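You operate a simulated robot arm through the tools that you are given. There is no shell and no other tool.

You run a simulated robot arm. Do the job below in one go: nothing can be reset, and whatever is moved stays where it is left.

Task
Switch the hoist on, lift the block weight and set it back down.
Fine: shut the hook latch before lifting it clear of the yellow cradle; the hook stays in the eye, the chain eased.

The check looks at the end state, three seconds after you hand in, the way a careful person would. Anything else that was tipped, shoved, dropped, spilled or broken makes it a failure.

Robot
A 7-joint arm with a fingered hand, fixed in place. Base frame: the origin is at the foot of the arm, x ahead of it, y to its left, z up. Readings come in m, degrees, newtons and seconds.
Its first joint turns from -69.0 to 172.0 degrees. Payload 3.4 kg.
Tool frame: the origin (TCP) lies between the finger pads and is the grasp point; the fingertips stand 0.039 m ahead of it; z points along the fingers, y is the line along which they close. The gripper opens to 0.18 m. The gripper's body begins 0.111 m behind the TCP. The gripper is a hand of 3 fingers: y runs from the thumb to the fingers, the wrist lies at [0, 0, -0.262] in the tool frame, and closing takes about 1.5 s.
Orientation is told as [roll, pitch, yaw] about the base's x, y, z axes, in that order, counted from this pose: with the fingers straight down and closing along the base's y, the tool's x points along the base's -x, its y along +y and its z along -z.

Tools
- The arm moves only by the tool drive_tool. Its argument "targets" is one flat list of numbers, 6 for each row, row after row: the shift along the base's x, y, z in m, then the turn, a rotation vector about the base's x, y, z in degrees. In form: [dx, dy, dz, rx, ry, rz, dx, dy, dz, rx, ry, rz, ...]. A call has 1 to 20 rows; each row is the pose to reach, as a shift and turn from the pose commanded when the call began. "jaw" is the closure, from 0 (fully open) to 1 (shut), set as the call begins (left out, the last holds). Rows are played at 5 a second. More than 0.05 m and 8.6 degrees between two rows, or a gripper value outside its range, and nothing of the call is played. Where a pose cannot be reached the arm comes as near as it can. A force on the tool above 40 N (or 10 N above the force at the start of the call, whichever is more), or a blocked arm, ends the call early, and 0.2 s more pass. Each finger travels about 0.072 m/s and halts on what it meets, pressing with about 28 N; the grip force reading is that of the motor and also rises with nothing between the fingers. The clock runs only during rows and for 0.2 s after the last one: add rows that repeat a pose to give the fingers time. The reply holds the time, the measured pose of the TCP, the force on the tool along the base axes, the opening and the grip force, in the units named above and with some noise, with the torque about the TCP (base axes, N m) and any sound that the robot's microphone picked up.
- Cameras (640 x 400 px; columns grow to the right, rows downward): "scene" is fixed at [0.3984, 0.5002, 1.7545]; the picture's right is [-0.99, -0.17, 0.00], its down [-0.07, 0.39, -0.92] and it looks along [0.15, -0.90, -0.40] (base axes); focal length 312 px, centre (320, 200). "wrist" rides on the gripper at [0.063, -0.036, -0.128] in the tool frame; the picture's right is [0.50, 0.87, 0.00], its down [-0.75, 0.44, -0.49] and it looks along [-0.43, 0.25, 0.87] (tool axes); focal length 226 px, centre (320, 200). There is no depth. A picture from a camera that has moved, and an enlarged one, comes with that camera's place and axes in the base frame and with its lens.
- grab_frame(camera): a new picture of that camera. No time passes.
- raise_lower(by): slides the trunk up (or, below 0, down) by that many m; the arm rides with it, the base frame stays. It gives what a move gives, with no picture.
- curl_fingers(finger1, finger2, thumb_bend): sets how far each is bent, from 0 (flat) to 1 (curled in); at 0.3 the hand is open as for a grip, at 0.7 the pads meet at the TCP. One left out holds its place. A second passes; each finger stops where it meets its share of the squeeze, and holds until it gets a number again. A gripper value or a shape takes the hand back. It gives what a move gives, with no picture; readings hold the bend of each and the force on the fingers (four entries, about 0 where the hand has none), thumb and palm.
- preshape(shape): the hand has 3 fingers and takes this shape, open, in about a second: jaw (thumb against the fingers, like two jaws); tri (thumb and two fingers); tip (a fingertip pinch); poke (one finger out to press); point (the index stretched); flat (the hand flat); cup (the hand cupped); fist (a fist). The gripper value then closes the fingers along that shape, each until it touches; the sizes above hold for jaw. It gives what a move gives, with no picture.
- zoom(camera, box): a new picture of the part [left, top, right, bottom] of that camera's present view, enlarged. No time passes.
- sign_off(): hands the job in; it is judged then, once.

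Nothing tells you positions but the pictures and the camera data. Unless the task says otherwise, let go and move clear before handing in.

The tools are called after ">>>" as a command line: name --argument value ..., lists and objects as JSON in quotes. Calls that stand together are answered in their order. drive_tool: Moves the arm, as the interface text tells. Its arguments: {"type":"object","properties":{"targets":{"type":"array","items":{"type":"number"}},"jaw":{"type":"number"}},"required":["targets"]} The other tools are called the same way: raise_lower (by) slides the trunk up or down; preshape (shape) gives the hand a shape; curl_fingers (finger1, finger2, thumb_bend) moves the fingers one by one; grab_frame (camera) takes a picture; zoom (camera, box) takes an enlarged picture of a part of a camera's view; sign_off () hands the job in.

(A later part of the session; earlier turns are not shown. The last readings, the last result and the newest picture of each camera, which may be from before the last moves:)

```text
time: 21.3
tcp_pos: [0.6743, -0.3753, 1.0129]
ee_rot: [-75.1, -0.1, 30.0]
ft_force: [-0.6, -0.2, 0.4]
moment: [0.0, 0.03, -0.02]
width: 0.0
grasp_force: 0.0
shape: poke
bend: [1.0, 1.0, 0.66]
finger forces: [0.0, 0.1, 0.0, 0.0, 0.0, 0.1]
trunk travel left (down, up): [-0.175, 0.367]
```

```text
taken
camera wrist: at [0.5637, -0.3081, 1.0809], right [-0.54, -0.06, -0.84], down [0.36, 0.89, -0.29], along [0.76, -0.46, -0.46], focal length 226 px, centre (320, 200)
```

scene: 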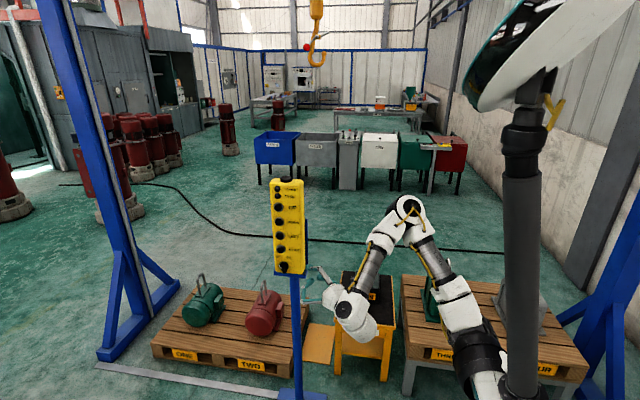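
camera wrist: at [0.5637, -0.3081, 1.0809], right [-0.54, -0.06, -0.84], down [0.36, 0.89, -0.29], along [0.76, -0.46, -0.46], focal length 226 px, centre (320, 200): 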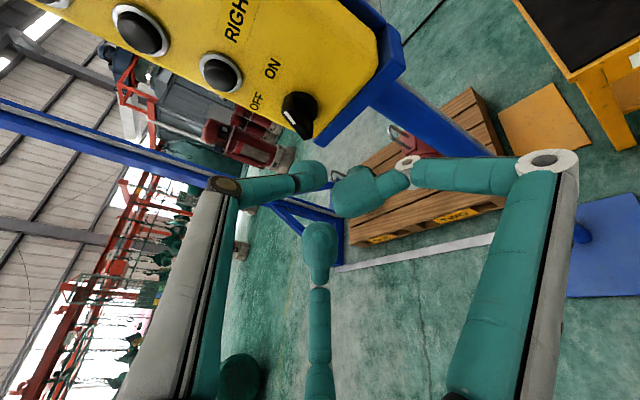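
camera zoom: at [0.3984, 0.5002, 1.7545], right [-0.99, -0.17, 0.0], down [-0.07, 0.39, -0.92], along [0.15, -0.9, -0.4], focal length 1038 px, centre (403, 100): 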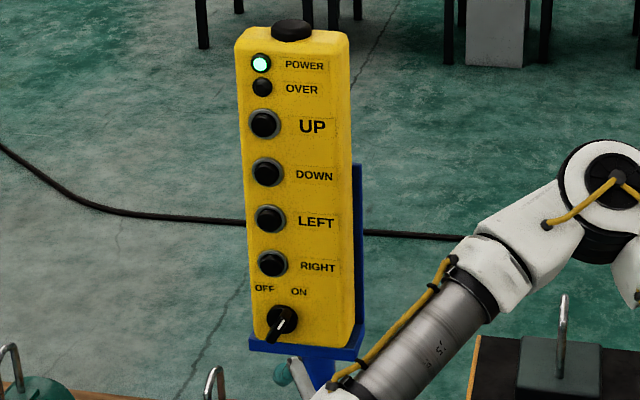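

The POWER lamp is lit green, so the hoist is on. Hook tip is at (0.639, -1.046, 1.80) and bowl bottom at z≈1.745. I'll raise the trunk so the finger comes level with DOWN.

>>> raise_lower --by 0.202

>>> drive_tool --targets '[0.012, -0.02, 0, 0, 0, 0, 0.024, -0.04, 0, 0, 0, 0, 0.024, -0.058, 0, 0, 0, 0]'

>>> zoom --camera "scene" --box '[255, 175, 335, 275]'

>>> grab_frame --camera "wrist"

```text
time: 23.5
tcp_pos: [0.6753, -0.3779, 1.2147]
ee_rot: [-75.2, -0.1, 30.1]
ft_force: [0.4, -0.6, -0.5]
moment: [0.0, 0.01, 0.01]
width: 0.0
grasp_force: 0.1
shape: poke
bend: [1.0, 1.0, 0.66]
finger forces: [0.1, 0.0, 0.0, 0.0, 0.0, 0.1]
trunk travel left (down, up): [-0.377, 0.165]
```

```text
time: 24.3
tcp_pos: [0.6987, -0.4367, 1.2167]
ee_rot: [-75.2, 0.0, 30.0]
ft_force: [-0.2, -0.5, 0.0]
moment: [-0.01, -0.01, 0.02]
width: 0.0
grasp_force: 0.0
shape: poke
bend: [1.0, 1.0, 0.66]
finger forces: [0.1, 0.0, 0.1, 0.2, 0.0, 0.0]
trunk travel left (down, up): [-0.377, 0.165]
```

```text
4.00 times, centred on (295, 225) of scene
camera zoom: at [0.3984, 0.5002, 1.7545], right [-0.99, -0.17, 0.0], down [-0.07, 0.39, -0.92], along [0.15, -0.9, -0.4], focal length 1246 px, centre (420, 100)
```

zoom: 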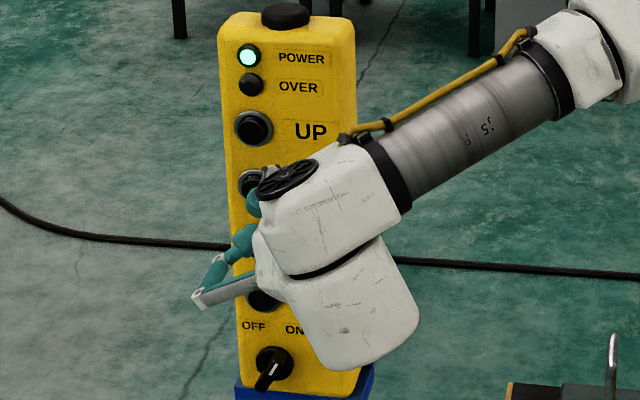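

```text
taken
camera wrist: at [0.5875, -0.3696, 1.2843], right [-0.54, -0.06, -0.84], down [0.36, 0.89, -0.29], along [0.76, -0.46, -0.46], focal length 226 px, centre (320, 200)
```

wrist: 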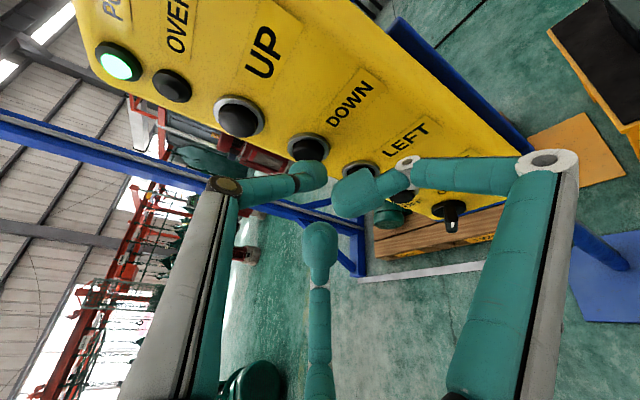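

The thumb tip is right in front of DOWN. I'll press in gently and see how far the hook moves.

>>> drive_tool --targets '[0, -0.01, -0.002, 0, 0, 0, 0, -0.018, -0.002, 0, 0, 0, 0, -0.024, -0.002, 0, 0, 0]'

>>> zoom --camera "wrist" --box '[230, 70, 380, 220]'

>>> zoom --camera "scene" --box '[280, 0, 360, 80]'

```text
time: 25.1
tcp_pos: [0.6997, -0.4585, 1.2136]
ee_rot: [-75.2, -0.1, 30.2]
ft_force: [-0.3, 0.5, -0.3]
moment: [0.0, 0.04, -0.01]
width: 0.0
grasp_force: 0.0
shape: poke
bend: [1.0, 1.0, 0.67]
finger forces: [0.0, 0.0, 0.0, 0.1, 1.2, 0.1]
trunk travel left (down, up): [-0.377, 0.165]
```

```text
2.67 times, centred on (305, 145) of wrist
camera zoom: at [0.5886, -0.392, 1.2822], right [-0.54, -0.06, -0.84], down [0.36, 0.89, -0.29], along [0.76, -0.46, -0.46], focal length 603 px, centre (360, 347)
```

zoom: 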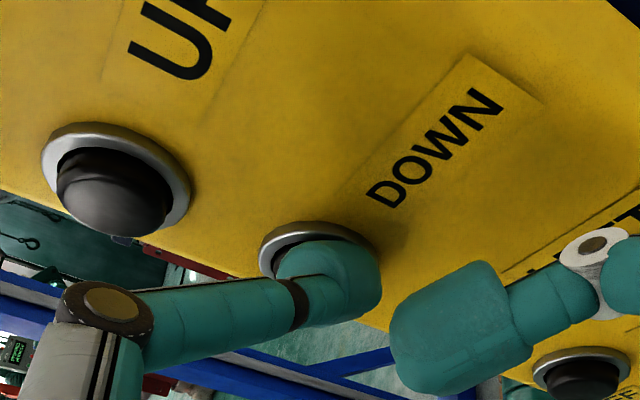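

```text
5.00 times, centred on (320, 40) of scene
camera zoom: at [0.3984, 0.5002, 1.7545], right [-0.99, -0.17, 0.0], down [-0.07, 0.39, -0.92], along [0.15, -0.9, -0.4], focal length 1558 px, centre (320, 1000)
```

zoom: 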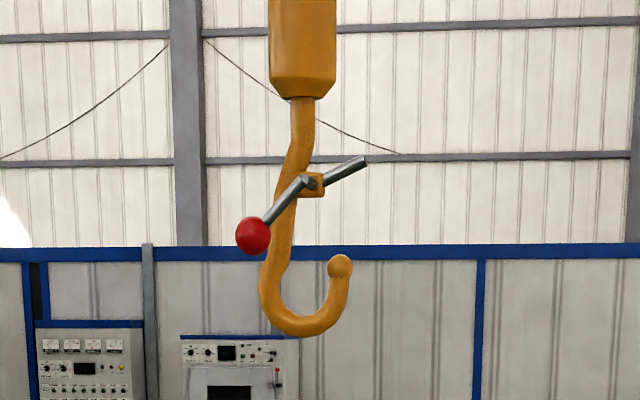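

The thumb is just touching the DOWN cap (about 1 N) and the hook hasn't moved. I'll press a few millimetres deeper.

>>> drive_tool --targets '[0, -0.005, 0, 0, 0, 0, 0, -0.008, 0, 0, 0, 0]'

>>> zoom --camera "scene" --box '[280, 0, 360, 80]'

```text
time: 25.7
tcp_pos: [0.698, -0.4653, 1.2143]
ee_rot: [-75.3, -0.1, 30.1]
ft_force: [-2.9, 6.6, -1.8]
moment: [0.12, 0.01, 0.03]
width: 0.0
grasp_force: 0.1
shape: poke
bend: [1.0, 1.0, 0.67]
finger forces: [0.1, 0.1, 0.0, 0.0, 7.0, 0.0]
trunk travel left (down, up): [-0.377, 0.165]
```

```text
5.00 times, centred on (320, 40) of scene
camera zoom: at [0.3984, 0.5002, 1.7545], right [-0.99, -0.17, 0.0], down [-0.07, 0.39, -0.92], along [0.15, -0.9, -0.4], focal length 1558 px, centre (320, 1000)
```

zoom: 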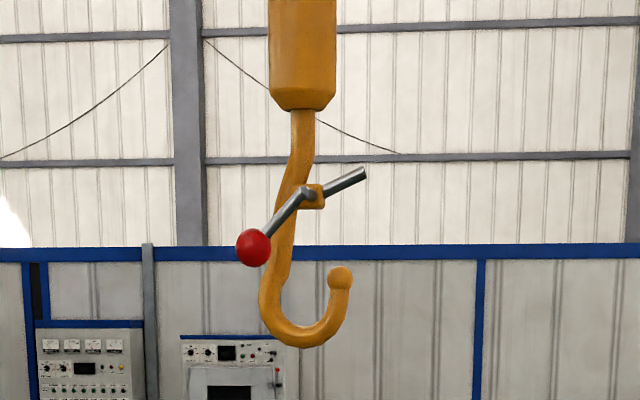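

The hook is coming down slowly. I'll hold the button to measure its speed.

>>> drive_tool --targets '[0, 0, 0, 0, 0, 0, 0, 0, 0, 0, 0, 0, 0, 0, 0, 0, 0, 0, 0, 0, 0, 0, 0, 0, 0, 0, 0, 0, 0, 0, 0, 0, 0, 0, 0, 0, 0, 0, 0, 0, 0, 0, 0, 0, 0, 0, 0, 0, 0, 0, 0, 0, 0, 0]'

>>> zoom --camera "scene" --box '[260, 0, 380, 120]'

```text
time: 27.7
tcp_pos: [0.6983, -0.4651, 1.2153]
ee_rot: [-75.2, -0.2, 30.1]
ft_force: [-4.4, 15.4, -4.1]
moment: [0.31, 0.1, 0.15]
width: 0.0
grasp_force: 0.0
shape: poke
bend: [1.0, 1.0, 0.67]
finger forces: [0.0, 0.1, 0.1, 0.0, 16.7, 0.0]
trunk travel left (down, up): [-0.377, 0.165]
```

```text
3.33 times, centred on (320, 60) of scene
camera zoom: at [0.3984, 0.5002, 1.7545], right [-0.99, -0.17, 0.0], down [-0.07, 0.39, -0.92], along [0.15, -0.9, -0.4], focal length 1038 px, centre (320, 667)
```

zoom: 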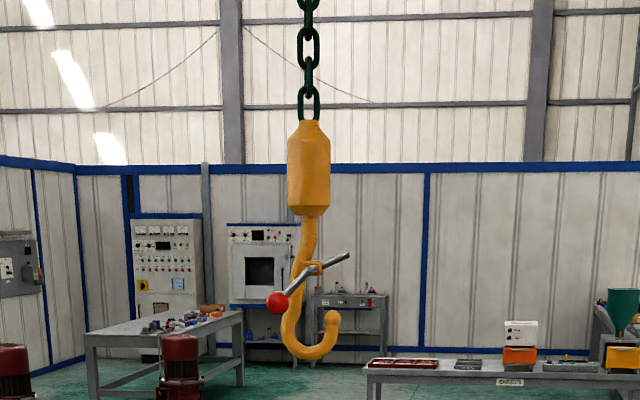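

The hook lowers at roughly 0.085 m/s and the path below it is clear floor. The eye hole runs from z≈0.57 to 0.705 at (0.37, -1.046), so I need the hook tip near z≈0.66. I'll keep holding DOWN in stages.

>>> drive_tool --targets '[0, 0.001, 0, 0, 0, 0, 0, 0.001, 0, 0, 0, 0, 0, 0.001, 0, 0, 0, 0, 0, 0.001, 0, 0, 0, 0, 0, 0.001, 0, 0, 0, 0, 0, 0.001, 0, 0, 0, 0, 0, 0.001, 0, 0, 0, 0, 0, 0.001, 0, 0, 0, 0, 0, 0.001, 0, 0, 0, 0, 0, 0.001, 0, 0, 0, 0, 0, 0.001, 0, 0, 0, 0, 0, 0.001, 0, 0, 0, 0, 0, 0.001, 0, 0, 0, 0, 0, 0.001, 0, 0, 0, 0, 0, 0.001, 0, 0, 0, 0, 0, 0.001, 0, 0, 0, 0, 0, 0.001, 0, 0, 0, 0, 0, 0.001, 0, 0, 0, 0, 0, 0.001, 0, 0, 0, 0]'

>>> grab_frame --camera "scene"

```text
time: 31.7
tcp_pos: [0.6982, -0.4659, 1.2133]
ee_rot: [-75.1, -0.1, 30.1]
ft_force: [-0.5, 10.0, 1.6]
moment: [-0.01, -0.03, 0.1]
width: 0.0
grasp_force: 0.1
shape: poke
bend: [1.0, 1.0, 0.67]
finger forces: [0.0, 0.0, 0.1, 0.0, 9.1, 0.1]
trunk travel left (down, up): [-0.377, 0.165]
```

```text
taken
```

scene: 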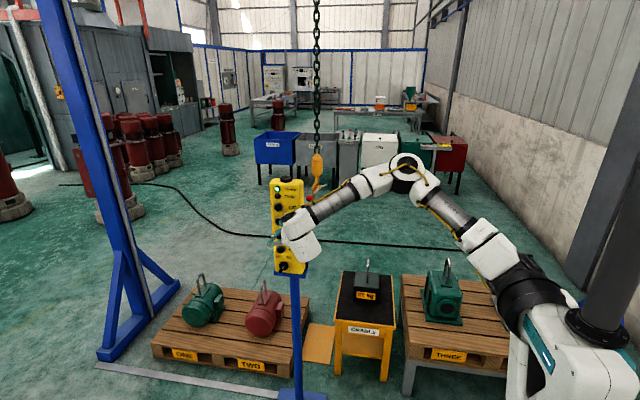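

The hook has come down to about pendant height, partly behind the arm. I'll zoom to read its height.

>>> zoom --camera "scene" --box '[280, 130, 360, 210]'

```text
5.00 times, centred on (320, 170) of scene
camera zoom: at [0.3984, 0.5002, 1.7545], right [-0.99, -0.17, 0.0], down [-0.07, 0.39, -0.92], along [0.15, -0.9, -0.4], focal length 1558 px, centre (320, 350)
```

zoom: 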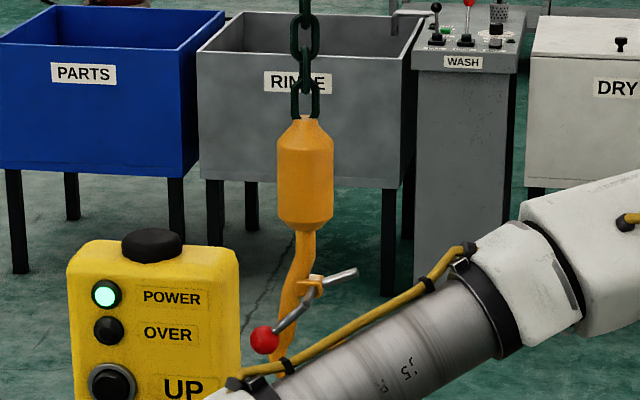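

The hook is down about 0.73 m (tip near 1.08), descending at about 0.135 m/s. I'll hold DOWN for about 2 s more and measure again.

>>> drive_tool --targets '[0, 0, 0, 0, 0, 0, 0, 0, 0, 0, 0, 0, 0, 0, 0, 0, 0, 0, 0, 0, 0, 0, 0, 0, 0, 0, 0, 0, 0, 0, 0, 0, 0, 0, 0, 0, 0, 0, 0, 0, 0, 0, 0, 0, 0, 0, 0, 0, 0, 0, 0, 0, 0, 0]'

>>> zoom --camera "scene" --box '[270, 150, 430, 330]'

```text
time: 33.7
tcp_pos: [0.6976, -0.4643, 1.2135]
ee_rot: [-75.1, -0.2, 30.1]
ft_force: [-0.9, 9.3, 1.6]
moment: [0.04, -0.05, 0.14]
width: 0.0
grasp_force: 0.1
shape: poke
bend: [1.0, 1.0, 0.67]
finger forces: [0.1, 0.0, 0.0, 0.0, 9.0, 0.1]
trunk travel left (down, up): [-0.377, 0.165]
```

```text
2.22 times, centred on (350, 240) of scene
camera zoom: at [0.3984, 0.5002, 1.7545], right [-0.99, -0.17, 0.0], down [-0.07, 0.39, -0.92], along [0.15, -0.9, -0.4], focal length 692 px, centre (253, 111)
```

zoom: 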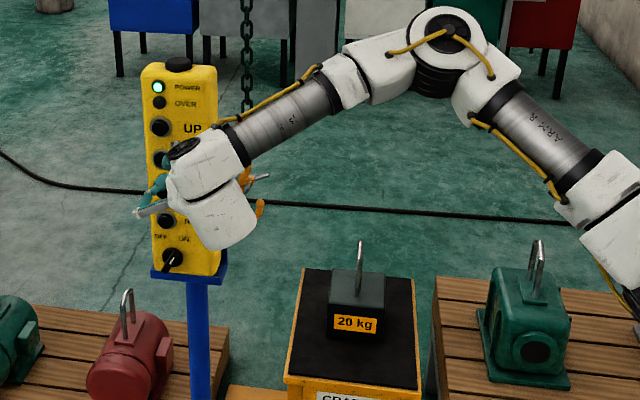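

The tip is now at about z≈0.80. I'll hold about 0.8 s more, then release, and re-measure before any fine correction.

>>> drive_tool --targets '[0, 0, 0, 0, 0, 0, 0, 0, 0, 0, 0, 0, 0, 0, 0, 0, 0, 0, 0, 0, 0, 0, 0, 0, 0, 0.025, 0, 0, 0, 0, 0, 0.05, 0, 0, 0, 0]'

>>> zoom --camera "scene" --box '[270, 180, 410, 340]'

>>> grab_frame --camera "wrist"

```text
time: 35.1
tcp_pos: [0.6974, -0.4163, 1.2132]
ee_rot: [-75.3, 0.0, 30.0]
ft_force: [0.2, 0.4, -0.1]
moment: [-0.03, -0.02, 0.01]
width: 0.0
grasp_force: 0.1
shape: poke
bend: [1.0, 1.0, 0.66]
finger forces: [0.0, 0.0, 0.1, 0.1, 0.0, 0.0]
trunk travel left (down, up): [-0.377, 0.165]
```

```text
2.50 times, centred on (340, 260) of scene
camera zoom: at [0.3984, 0.5002, 1.7545], right [-0.99, -0.17, 0.0], down [-0.07, 0.39, -0.92], along [0.15, -0.9, -0.4], focal length 779 px, centre (270, 50)
```

zoom: 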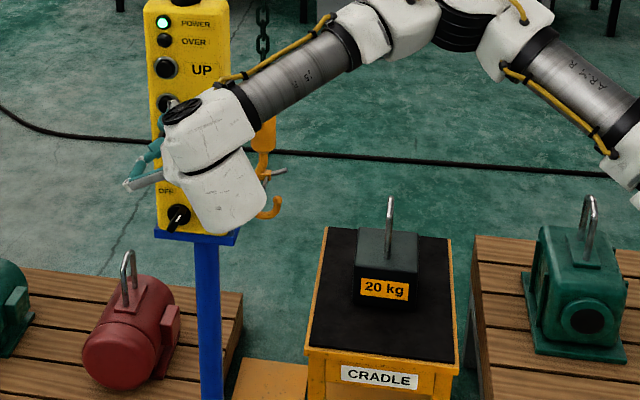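

```text
taken
camera wrist: at [0.5871, -0.3489, 1.281], right [-0.54, -0.06, -0.84], down [0.36, 0.89, -0.29], along [0.76, -0.46, -0.46], focal length 226 px, centre (320, 200)
```

wrist: 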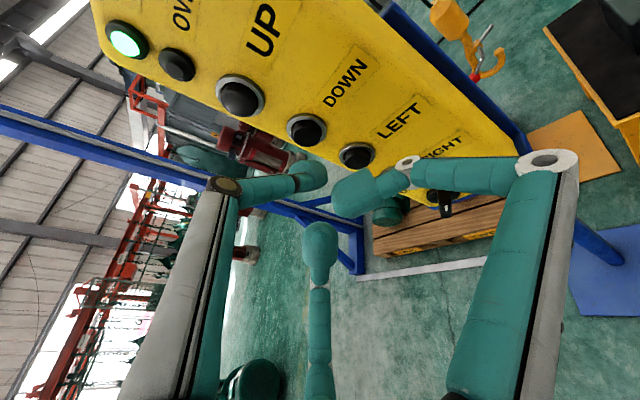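

The hook tip is at z≈0.675, right beside the eye level. I'll zoom in closer to compare hook and eye precisely.

>>> zoom --camera "scene" --box '[300, 230, 390, 310]'

>>> zoom --camera "wrist" --box '[410, 0, 640, 140]'

```text
5.00 times, centred on (345, 270) of scene
camera zoom: at [0.3984, 0.5002, 1.7545], right [-0.99, -0.17, 0.0], down [-0.07, 0.39, -0.92], along [0.15, -0.9, -0.4], focal length 1558 px, centre (195, -150)
```

zoom: 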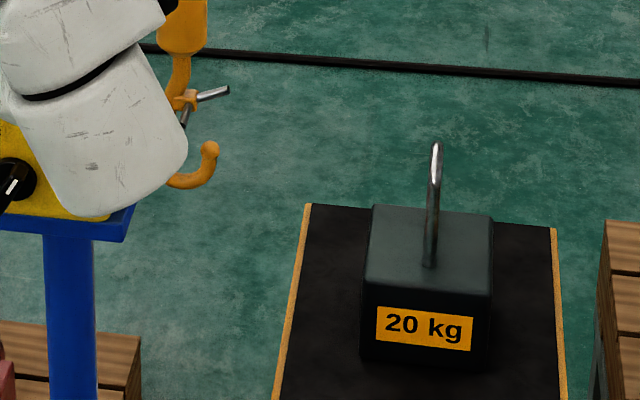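

```text
2.78 times, centred on (525, 70) of wrist
camera zoom: at [0.5871, -0.3489, 1.281], right [-0.54, -0.06, -0.84], down [0.36, 0.89, -0.29], along [0.76, -0.46, -0.46], focal length 629 px, centre (-250, 562)
```

zoom: 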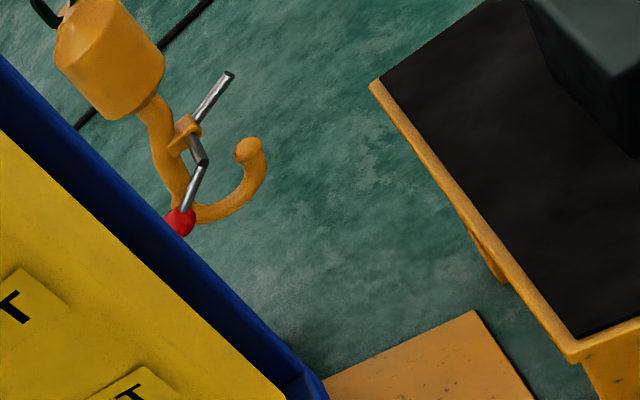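

The hook spans z 0.617–0.689 and the hole is about 0.565–0.703, so 2–3 cm lower would centre it. I'll give DOWN one short tap.

>>> drive_tool --targets '[0, -0.04, 0, 0, 0, 0, 0, -0.05, 0, 0, 0, 0, 0, -0.03, 0, 0, 0, 0, 0, 0, 0, 0, 0, 0]'

>>> zoom --camera "scene" --box '[300, 230, 390, 310]'

```text
time: 36.1
tcp_pos: [0.6978, -0.4138, 1.2127]
ee_rot: [-75.3, 0.0, 30.1]
ft_force: [-0.2, 0.5, 0.2]
moment: [0.02, -0.01, 0.0]
width: 0.0002
grasp_force: 0.1
shape: poke
bend: [1.0, 1.0, 0.66]
finger forces: [0.1, 0.0, 0.0, 0.0, 0.1, 0.0]
trunk travel left (down, up): [-0.377, 0.165]
```

```text
5.00 times, centred on (345, 270) of scene
camera zoom: at [0.3984, 0.5002, 1.7545], right [-0.99, -0.17, 0.0], down [-0.07, 0.39, -0.92], along [0.15, -0.9, -0.4], focal length 1558 px, centre (195, -150)
```

zoom: 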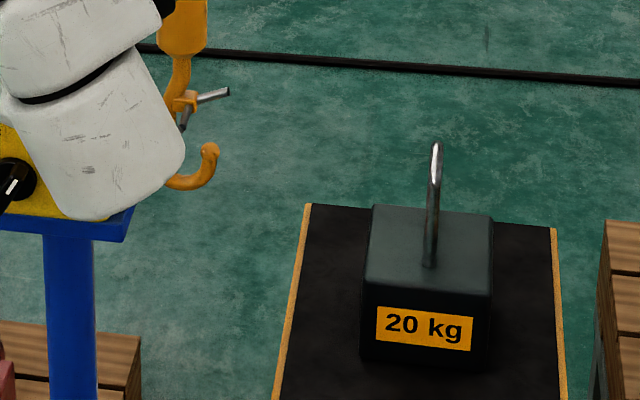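

That tap only moved it a couple of millimetres. I'll repeat with one extra held row (about 0.2 s longer).

>>> drive_tool --targets '[0, -0.04, 0, 0, 0, 0, 0, -0.052, 0, 0, 0, 0, 0, -0.052, 0, 0, 0, 0, 0, -0.03, 0, 0, 0, 0, 0, 0, 0, 0, 0, 0]'

>>> zoom --camera "scene" --box '[300, 230, 390, 310]'

```text
time: 37.3
tcp_pos: [0.7012, -0.4159, 1.2138]
ee_rot: [-75.3, -0.1, 29.9]
ft_force: [-0.7, 0.7, 0.2]
moment: [0.01, -0.01, -0.03]
width: 0.0004
grasp_force: 0.1
shape: poke
bend: [1.0, 1.0, 0.66]
finger forces: [0.0, 0.0, 0.1, 0.0, 0.1, 0.0]
trunk travel left (down, up): [-0.377, 0.165]
```

```text
5.00 times, centred on (345, 270) of scene
camera zoom: at [0.3984, 0.5002, 1.7545], right [-0.99, -0.17, 0.0], down [-0.07, 0.39, -0.92], along [0.15, -0.9, -0.4], focal length 1558 px, centre (195, -150)
```

zoom: 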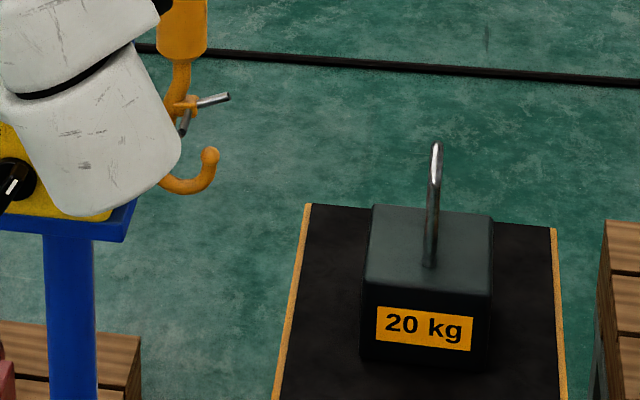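

It's at about 0.608–0.681 now; one more slightly longer tap should centre it in the eye.

>>> drive_tool --targets '[0, -0.04, 0, 0, 0, 0, 0, -0.052, 0, 0, 0, 0, 0, -0.053, 0, 0, 0, 0, 0, -0.05, 0, 0, 0, 0, 0, -0.03, 0, 0, 0, 0, 0, 0, 0, 0, 0, 0]'

>>> zoom --camera "scene" --box '[300, 230, 390, 310]'

```text
time: 38.7
tcp_pos: [0.6973, -0.4143, 1.2125]
ee_rot: [-75.2, 0.0, 30.1]
ft_force: [-0.3, 0.1, 0.6]
moment: [-0.01, -0.01, -0.03]
width: 0.0001
grasp_force: 0.1
shape: poke
bend: [1.0, 1.0, 0.66]
finger forces: [0.0, 0.0, 0.0, 0.1, 0.0, 0.1]
trunk travel left (down, up): [-0.377, 0.165]
```

```text
5.00 times, centred on (345, 270) of scene
camera zoom: at [0.3984, 0.5002, 1.7545], right [-0.99, -0.17, 0.0], down [-0.07, 0.39, -0.92], along [0.15, -0.9, -0.4], focal length 1558 px, centre (195, -150)
```

zoom: 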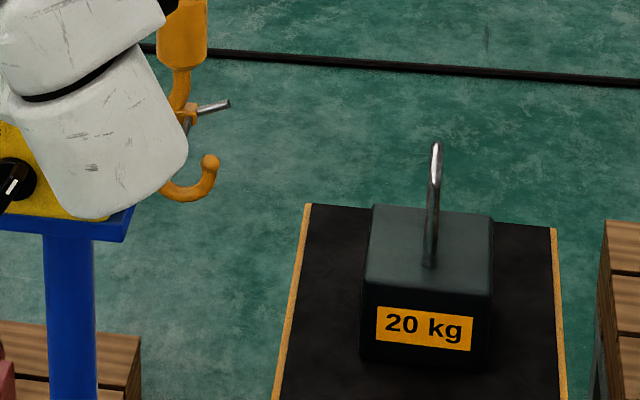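

The hook now spans about z 0.596–0.670, centred in the eye's hole height. Next is RIGHT (toward -x), so I'll ride the trunk down to that button's level.

>>> raise_lower --by -0.119

>>> grab_frame --camera "wrist"

>>> zoom --camera "scene" --box '[260, 190, 420, 310]'

```text
time: 40.2
tcp_pos: [0.6982, -0.4147, 1.0961]
ee_rot: [-75.2, -0.2, 30.1]
ft_force: [-0.5, 0.5, -0.1]
moment: [0.0, 0.01, -0.01]
width: 0.0001
grasp_force: 0.0
shape: poke
bend: [1.0, 1.0, 0.66]
finger forces: [0.1, 0.0, 0.1, 0.1, 0.1, 0.0]
trunk travel left (down, up): [-0.258, 0.284]
```

```text
taken
camera wrist: at [0.5874, -0.3478, 1.1635], right [-0.54, -0.06, -0.84], down [0.36, 0.89, -0.29], along [0.76, -0.46, -0.46], focal length 226 px, centre (320, 200)
```

wrist: 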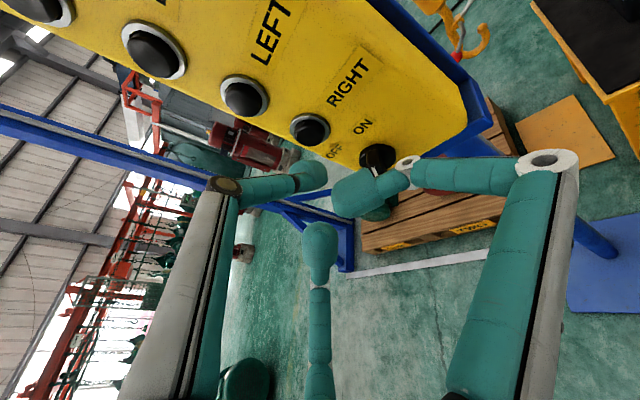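

```text
3.33 times, centred on (340, 250) of scene
camera zoom: at [0.3984, 0.5002, 1.7545], right [-0.99, -0.17, 0.0], down [-0.07, 0.39, -0.92], along [0.15, -0.9, -0.4], focal length 1038 px, centre (253, 33)
```

zoom: 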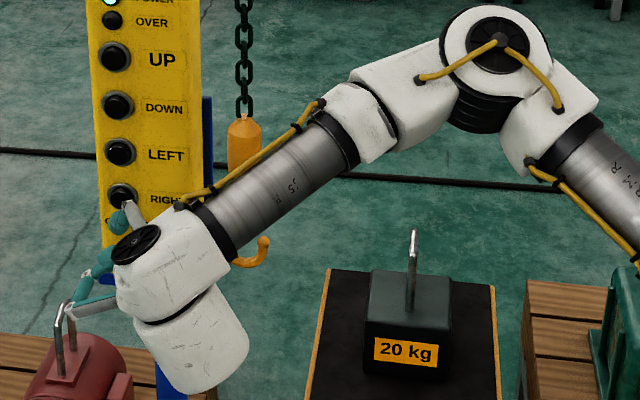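

The thumb is lined up with RIGHT. I'll give it a short press to confirm the direction and see how the hook travels and sways.

>>> drive_tool --targets '[-0.002, -0.04, -0.002, 0, 0, 0, -0.002, -0.052, -0.002, 0, 0, 0, -0.002, -0.053, -0.002, 0, 0, 0, -0.002, -0.053, -0.002, 0, 0, 0]'

>>> zoom --camera "scene" --box '[260, 190, 420, 310]'

```text
time: 41.2
tcp_pos: [0.698, -0.4658, 1.0928]
ee_rot: [-75.1, -0.2, 30.3]
ft_force: [-3.8, 9.0, -3.5]
moment: [0.24, 0.08, 0.06]
width: 0.0002
grasp_force: 0.1
shape: poke
bend: [1.0, 1.0, 0.67]
finger forces: [0.0, 0.0, 0.0, 0.1, 11.5, 0.1]
trunk travel left (down, up): [-0.258, 0.284]
```

```text
3.33 times, centred on (340, 250) of scene
camera zoom: at [0.3984, 0.5002, 1.7545], right [-0.99, -0.17, 0.0], down [-0.07, 0.39, -0.92], along [0.15, -0.9, -0.4], focal length 1038 px, centre (253, 33)
```

zoom: 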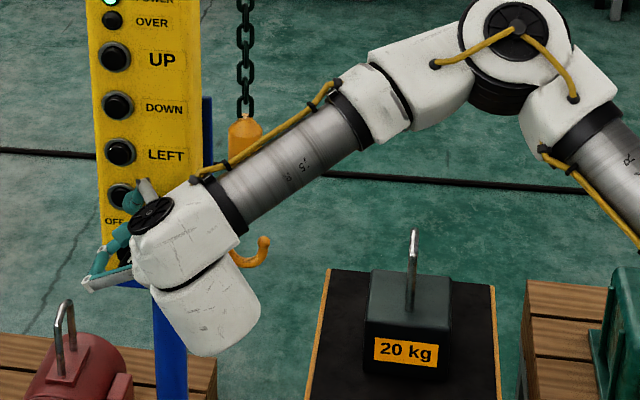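

RIGHT is pressed (11 N) and the chain has just begun moving right. I'll hold a little longer and check.

>>> drive_tool --targets '[0, 0, 0, 0, 0, 0, 0, 0, 0, 0, 0, 0, 0, 0, 0, 0, 0, 0, 0, 0, 0, 0, 0, 0]'

>>> zoom --camera "scene" --box '[260, 190, 420, 310]'

```text
time: 42.2
tcp_pos: [0.6959, -0.465, 1.0921]
ee_rot: [-75.2, -0.2, 30.1]
ft_force: [-5.1, 15.9, -5.8]
moment: [0.36, 0.17, 0.09]
width: 0.0
grasp_force: 0.0
shape: poke
bend: [1.0, 1.0, 0.67]
finger forces: [0.0, 0.1, 0.0, 0.0, 17.2, 0.0]
trunk travel left (down, up): [-0.258, 0.284]
```

```text
3.33 times, centred on (340, 250) of scene
camera zoom: at [0.3984, 0.5002, 1.7545], right [-0.99, -0.17, 0.0], down [-0.07, 0.39, -0.92], along [0.15, -0.9, -0.4], focal length 1038 px, centre (253, 33)
```

zoom: 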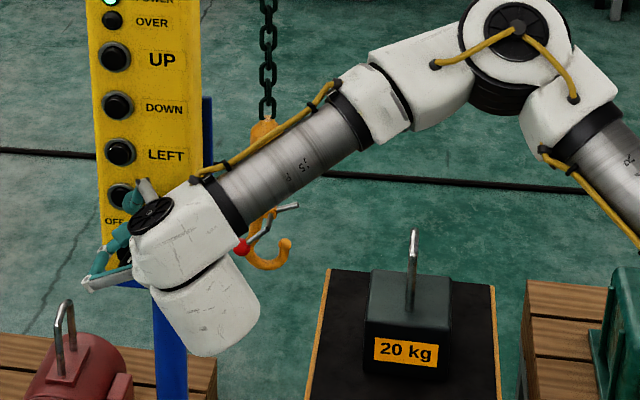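

The trolley moves the right way, toward -x, with the hook steady. Tip x≈0.595, about 0.26 m to go, so I'll hold another 2 s.

>>> drive_tool --targets '[0, 0.001, 0, 0, 0, 0, 0, 0.001, 0, 0, 0, 0, 0, 0.001, 0, 0, 0, 0, 0, 0.001, 0, 0, 0, 0, 0, 0.001, 0, 0, 0, 0, 0, 0.001, 0, 0, 0, 0, 0, 0.001, 0, 0, 0, 0, 0, 0.001, 0, 0, 0, 0, 0, 0.001, 0, 0, 0, 0]'

>>> zoom --camera "scene" --box '[260, 190, 420, 310]'

```text
time: 44.2
tcp_pos: [0.697, -0.4652, 1.0921]
ee_rot: [-75.1, -0.1, 30.1]
ft_force: [-3.7, 10.8, -6.5]
moment: [0.35, 0.16, 0.09]
width: 0.0
grasp_force: 0.0
shape: poke
bend: [1.0, 1.0, 0.67]
finger forces: [0.1, 0.0, 0.1, 0.0, 13.6, 0.1]
trunk travel left (down, up): [-0.258, 0.284]
```

```text
3.33 times, centred on (340, 250) of scene
camera zoom: at [0.3984, 0.5002, 1.7545], right [-0.99, -0.17, 0.0], down [-0.07, 0.39, -0.92], along [0.15, -0.9, -0.4], focal length 1038 px, centre (253, 33)
```

zoom: 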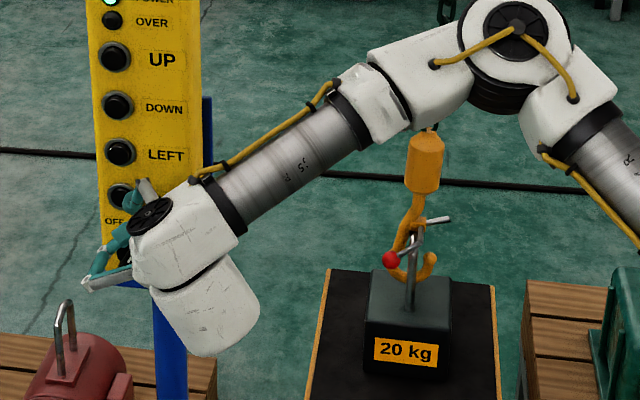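

The hook has reached the eye: tip past it and shank still on the near side. I'll release RIGHT immediately.

>>> drive_tool --targets '[0, 0.03, 0, 0, 0, 0, 0, 0.05, 0, 0, 0, 0]'

>>> zoom --camera "scene" --box '[320, 200, 420, 310]'

>>> grab_frame --camera "wrist"

```text
time: 44.8
tcp_pos: [0.6961, -0.4175, 1.0937]
ee_rot: [-75.3, -0.2, 30.0]
ft_force: [0.6, 0.0, -1.1]
moment: [0.0, 0.02, -0.03]
width: 0.0
grasp_force: 0.0
shape: poke
bend: [1.0, 1.0, 0.66]
finger forces: [0.2, 0.1, 0.1, 0.0, 0.0, 0.0]
trunk travel left (down, up): [-0.258, 0.284]
```

```text
3.64 times, centred on (370, 255) of scene
camera zoom: at [0.3984, 0.5002, 1.7545], right [-0.99, -0.17, 0.0], down [-0.07, 0.39, -0.92], along [0.15, -0.9, -0.4], focal length 1133 px, centre (138, 0)
```

zoom: 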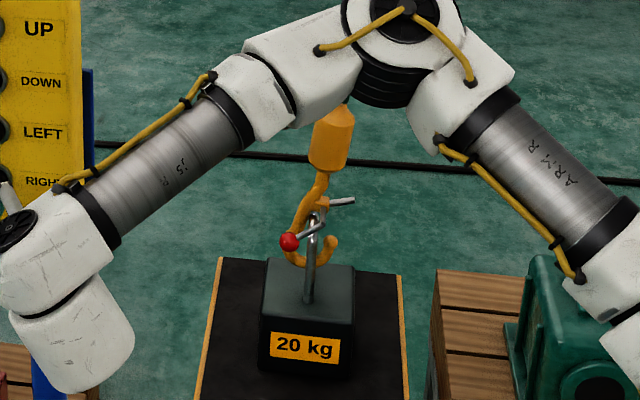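

```text
taken
camera wrist: at [0.5868, -0.3499, 1.162], right [-0.54, -0.06, -0.84], down [0.36, 0.89, -0.29], along [0.76, -0.46, -0.46], focal length 226 px, centre (320, 200)
```

wrist: 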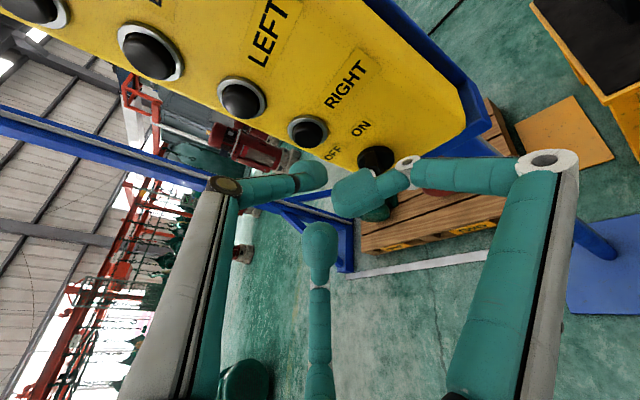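

The trolley has stopped with the hook around the eye. I'll zoom closely to check the engagement.

>>> zoom --camera "scene" --box '[345, 235, 395, 295]'

```text
6.67 times, centred on (370, 265) of scene
camera zoom: at [0.3984, 0.5002, 1.7545], right [-0.99, -0.17, 0.0], down [-0.07, 0.39, -0.92], along [0.15, -0.9, -0.4], focal length 2077 px, centre (-13, -233)
```

zoom: 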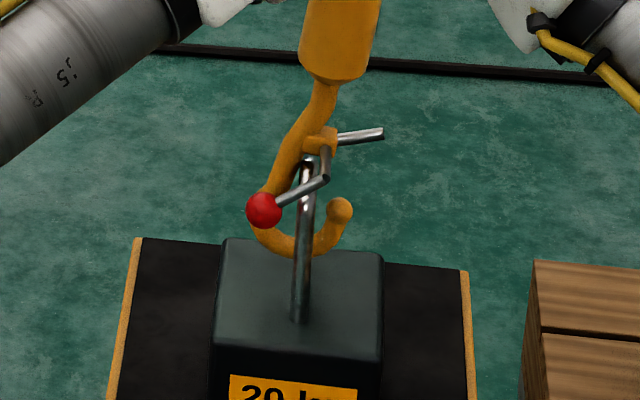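

The front leg of the eye is in front of the bowl and the tip is past it, so the hook is through the eye with tip at (0.338, -1.046, 0.664). I'll go up to the UP button and take up some slack, not yet lifting, so the latch can swing free of the eye bar.

>>> raise_lower --by 0.18

>>> grab_frame --camera "wrist"

>>> zoom --camera "scene" --box '[345, 225, 395, 295]'

```text
time: 46.8
tcp_pos: [0.6968, -0.4168, 1.2724]
ee_rot: [-75.2, -0.1, 30.1]
ft_force: [0.5, 1.0, -0.8]
moment: [0.02, -0.02, 0.01]
width: 0.0001
grasp_force: 0.0
shape: poke
bend: [1.0, 1.0, 0.66]
finger forces: [0.0, 0.0, 0.0, 0.0, 0.1, 0.0]
trunk travel left (down, up): [-0.438, 0.104]
```

```text
taken
camera wrist: at [0.5868, -0.3504, 1.3399], right [-0.54, -0.06, -0.84], down [0.36, 0.89, -0.29], along [0.76, -0.46, -0.46], focal length 226 px, centre (320, 200)
```

wrist: 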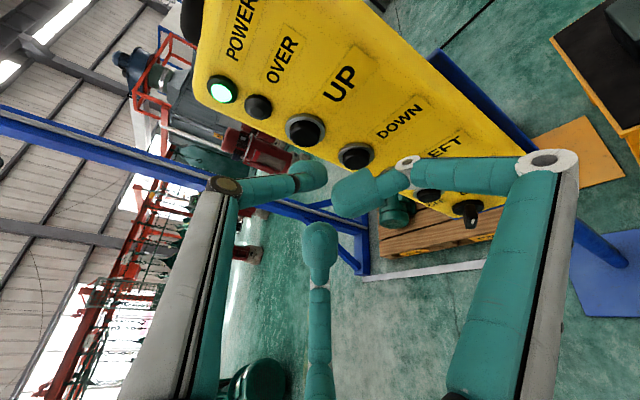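

```text
5.71 times, centred on (370, 260) of scene
camera zoom: at [0.3984, 0.5002, 1.7545], right [-0.99, -0.17, 0.0], down [-0.07, 0.39, -0.92], along [0.15, -0.9, -0.4], focal length 1780 px, centre (34, -143)
```

zoom: 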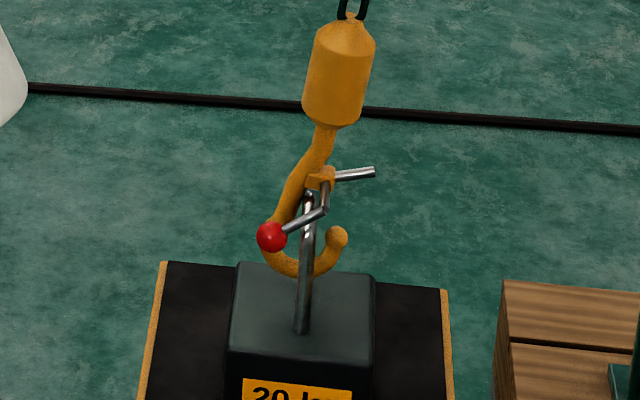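

UP sits in front of the thumb just as DOWN did. I'll press it for about a second to take up slack without reaching tension.

>>> drive_tool --targets '[0, -0.04, 0.001, 0, 0, 0, 0, -0.05, 0.001, 0, 0, 0, 0, -0.051, 0.001, 0, 0, 0, 0, -0.051, 0.001, 0, 0, 0, 0, -0.051, 0.001, 0, 0, 0, 0, -0.03, 0.001, 0, 0, 0, 0, 0, 0.001, 0, 0, 0]'

>>> zoom --camera "scene" --box '[345, 225, 395, 295]'

```text
time: 48.4
tcp_pos: [0.6974, -0.4194, 1.2748]
ee_rot: [-75.3, -0.1, 30.0]
ft_force: [-0.3, -1.0, -0.2]
moment: [-0.02, -0.05, 0.0]
width: 0.0
grasp_force: 0.1
shape: poke
bend: [1.0, 1.0, 0.66]
finger forces: [0.1, 0.0, 0.1, 0.0, 0.0, 0.0]
trunk travel left (down, up): [-0.438, 0.104]
```

```text
5.71 times, centred on (370, 260) of scene
camera zoom: at [0.3984, 0.5002, 1.7545], right [-0.99, -0.17, 0.0], down [-0.07, 0.39, -0.92], along [0.15, -0.9, -0.4], focal length 1780 px, centre (34, -143)
```

zoom: 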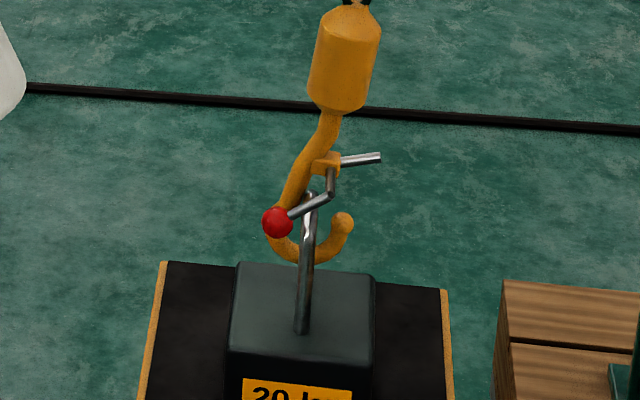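

The hook rose about 1.6 cm. I'll press again a bit longer to bring the eye bar further down into the hook.

>>> drive_tool --targets '[0, -0.04, 0, 0, 0, 0, 0, -0.05, 0, 0, 0, 0, 0, -0.051, 0, 0, 0, 0, 0, -0.051, 0, 0, 0, 0, 0, -0.051, 0, 0, 0, 0, 0, -0.051, 0, 0, 0, 0, 0, -0.03, 0, 0, 0, 0, 0, 0, 0, 0, 0, 0]'

>>> zoom --camera "scene" --box '[345, 225, 395, 295]'

```text
time: 50.2
tcp_pos: [0.6981, -0.417, 1.2741]
ee_rot: [-75.2, 0.0, 30.0]
ft_force: [0.1, 0.2, 0.6]
moment: [-0.01, 0.0, 0.01]
width: 0.0
grasp_force: 0.0
shape: poke
bend: [1.0, 1.0, 0.66]
finger forces: [0.1, 0.0, 0.0, 0.0, 0.1, 0.0]
trunk travel left (down, up): [-0.438, 0.104]
```

```text
5.71 times, centred on (370, 260) of scene
camera zoom: at [0.3984, 0.5002, 1.7545], right [-0.99, -0.17, 0.0], down [-0.07, 0.39, -0.92], along [0.15, -0.9, -0.4], focal length 1780 px, centre (34, -143)
```

zoom: 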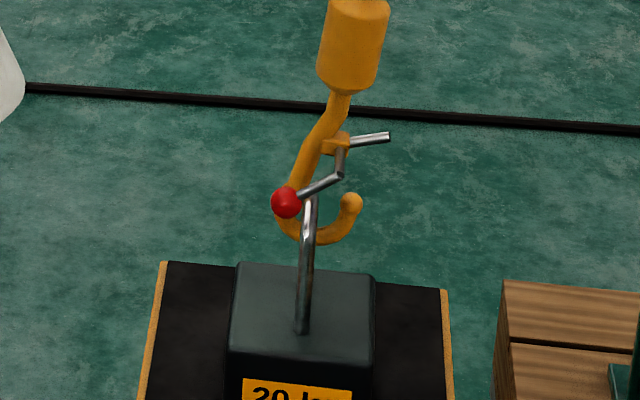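

The hook keeps leaning to the right as it rises, so I suspect the trolley sits off to -x of the eye. I'll look at the chain in the full view.

>>> grab_frame --camera "scene"

>>> zoom --camera "scene" --box '[320, 0, 420, 150]'

>>> zoom --camera "scene" --box '[330, 130, 420, 300]'

```text
taken
```

scene: 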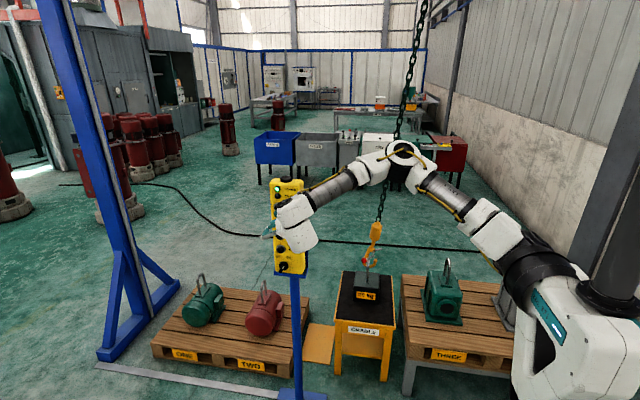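

```text
2.67 times, centred on (370, 75) of scene
camera zoom: at [0.3984, 0.5002, 1.7545], right [-0.99, -0.17, 0.0], down [-0.07, 0.39, -0.92], along [0.15, -0.9, -0.4], focal length 831 px, centre (187, 533)
```

zoom: 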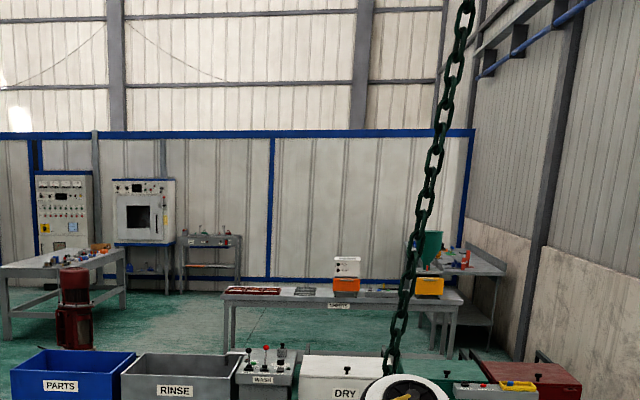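

```text
2.35 times, centred on (375, 215) of scene
camera zoom: at [0.3984, 0.5002, 1.7545], right [-0.99, -0.17, 0.0], down [-0.07, 0.39, -0.92], along [0.15, -0.9, -0.4], focal length 733 px, centre (191, 165)
```

zoom: 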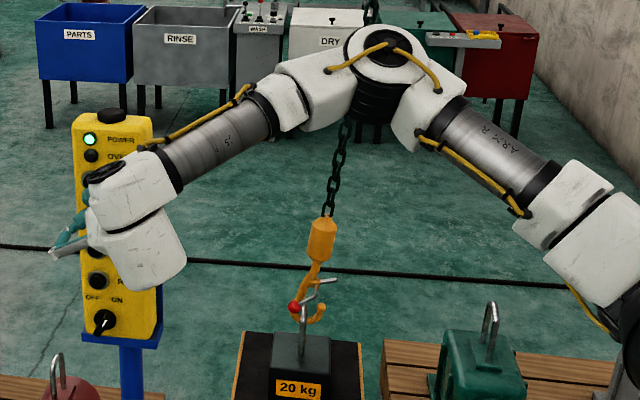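

The chain leans about 6°: the trolley overshot to x≈0.20 while the eye held the hook at x≈0.37. I need LEFT for about 0.17 m to bring the chain upright, so I'll ride down to the LEFT button.

>>> raise_lower --by -0.12

>>> drive_tool --targets '[-0.002, -0.04, 0, 0, 0, 0, -0.002, -0.05, 0, 0, 0, 0, -0.002, -0.051, 0, 0, 0, 0, -0.002, -0.051, 0, 0, 0, 0, -0.002, -0.051, 0, 0, 0, 0, -0.002, -0.051, 0, 0, 0, 0, -0.002, -0.03, 0, 0, 0, 0, 0, 0, 0, 0, 0, 0]'

>>> grab_frame --camera "scene"

>>> zoom --camera "scene" --box '[345, 225, 395, 295]'

```text
time: 51.7
tcp_pos: [0.6957, -0.4181, 1.1542]
ee_rot: [-75.2, -0.2, 30.0]
ft_force: [0.8, -0.2, 0.6]
moment: [0.01, -0.01, 0.02]
width: 0.0
grasp_force: 0.1
shape: poke
bend: [1.0, 1.0, 0.66]
finger forces: [0.1, 0.1, 0.1, 0.0, 0.0, 0.1]
trunk travel left (down, up): [-0.318, 0.224]
```

```text
time: 53.5
tcp_pos: [0.7, -0.415, 1.1515]
ee_rot: [-75.2, 0.0, 29.9]
ft_force: [-0.6, 0.3, 0.8]
moment: [-0.06, -0.01, 0.03]
width: 0.0001
grasp_force: 0.0
shape: poke
bend: [1.0, 1.0, 0.66]
finger forces: [0.0, 0.0, 0.0, 0.1, 0.1, 0.0]
trunk travel left (down, up): [-0.318, 0.224]
```

```text
taken
```

scene: 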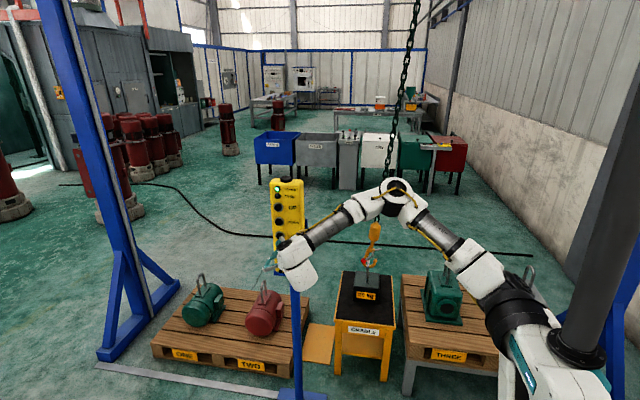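

```text
5.71 times, centred on (370, 260) of scene
camera zoom: at [0.3984, 0.5002, 1.7545], right [-0.99, -0.17, 0.0], down [-0.07, 0.39, -0.92], along [0.15, -0.9, -0.4], focal length 1780 px, centre (34, -143)
```

zoom: 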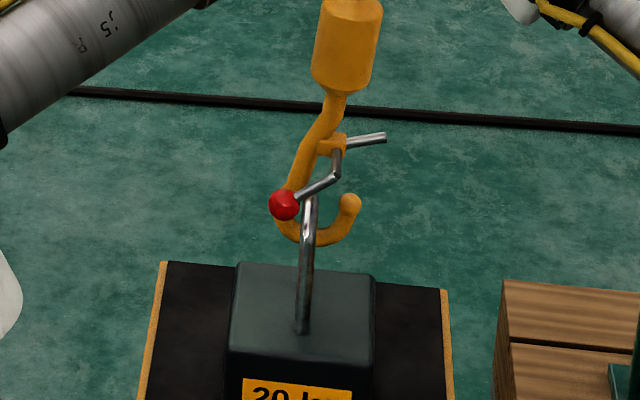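

The chain has come back a couple of centimetres, with about 0.15 m still to go. I'll press LEFT for longer.

>>> drive_tool --targets '[-0.003, -0.04, 0.002, 0, 0, 0, -0.003, -0.051, 0.002, 0, 0, 0, -0.003, -0.052, 0.002, 0, 0, 0, -0.003, -0.052, 0.002, 0, 0, 0, -0.003, -0.052, 0.002, 0, 0, 0, -0.003, -0.052, 0.002, 0, 0, 0, -0.003, -0.052, 0.002, 0, 0, 0, -0.003, -0.052, 0.002, 0, 0, 0, -0.003, -0.052, 0.002, 0, 0, 0, -0.003, -0.03, 0.002, 0, 0, 0, 0, 0, 0.002, 0, 0, 0]'

>>> grab_frame --camera "scene"

>>> zoom --camera "scene" --box '[345, 225, 395, 295]'

```text
time: 55.9
tcp_pos: [0.6984, -0.4143, 1.1556]
ee_rot: [-75.3, -0.1, 30.1]
ft_force: [1.0, 0.3, -1.4]
moment: [-0.06, -0.07, 0.01]
width: 0.0
grasp_force: 0.1
shape: poke
bend: [1.0, 1.0, 0.66]
finger forces: [0.0, 0.1, 0.1, 0.0, 0.0, 0.1]
trunk travel left (down, up): [-0.318, 0.224]
```

```text
taken
```

scene: 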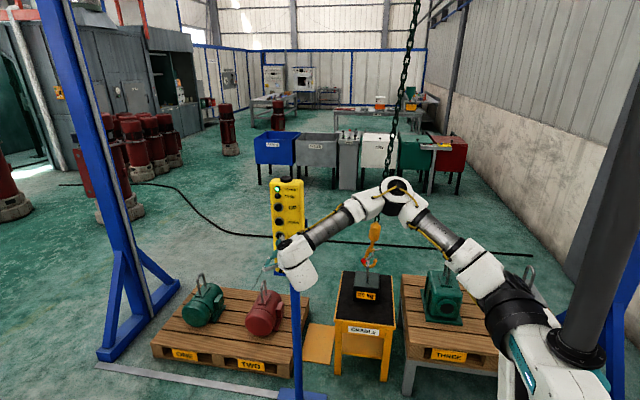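

```text
5.71 times, centred on (370, 260) of scene
camera zoom: at [0.3984, 0.5002, 1.7545], right [-0.99, -0.17, 0.0], down [-0.07, 0.39, -0.92], along [0.15, -0.9, -0.4], focal length 1780 px, centre (34, -143)
```

zoom: 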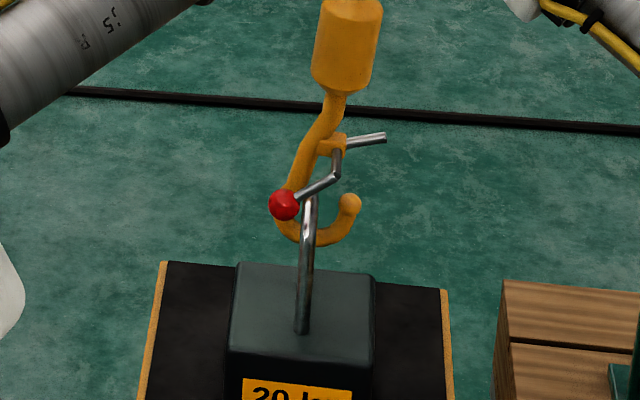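

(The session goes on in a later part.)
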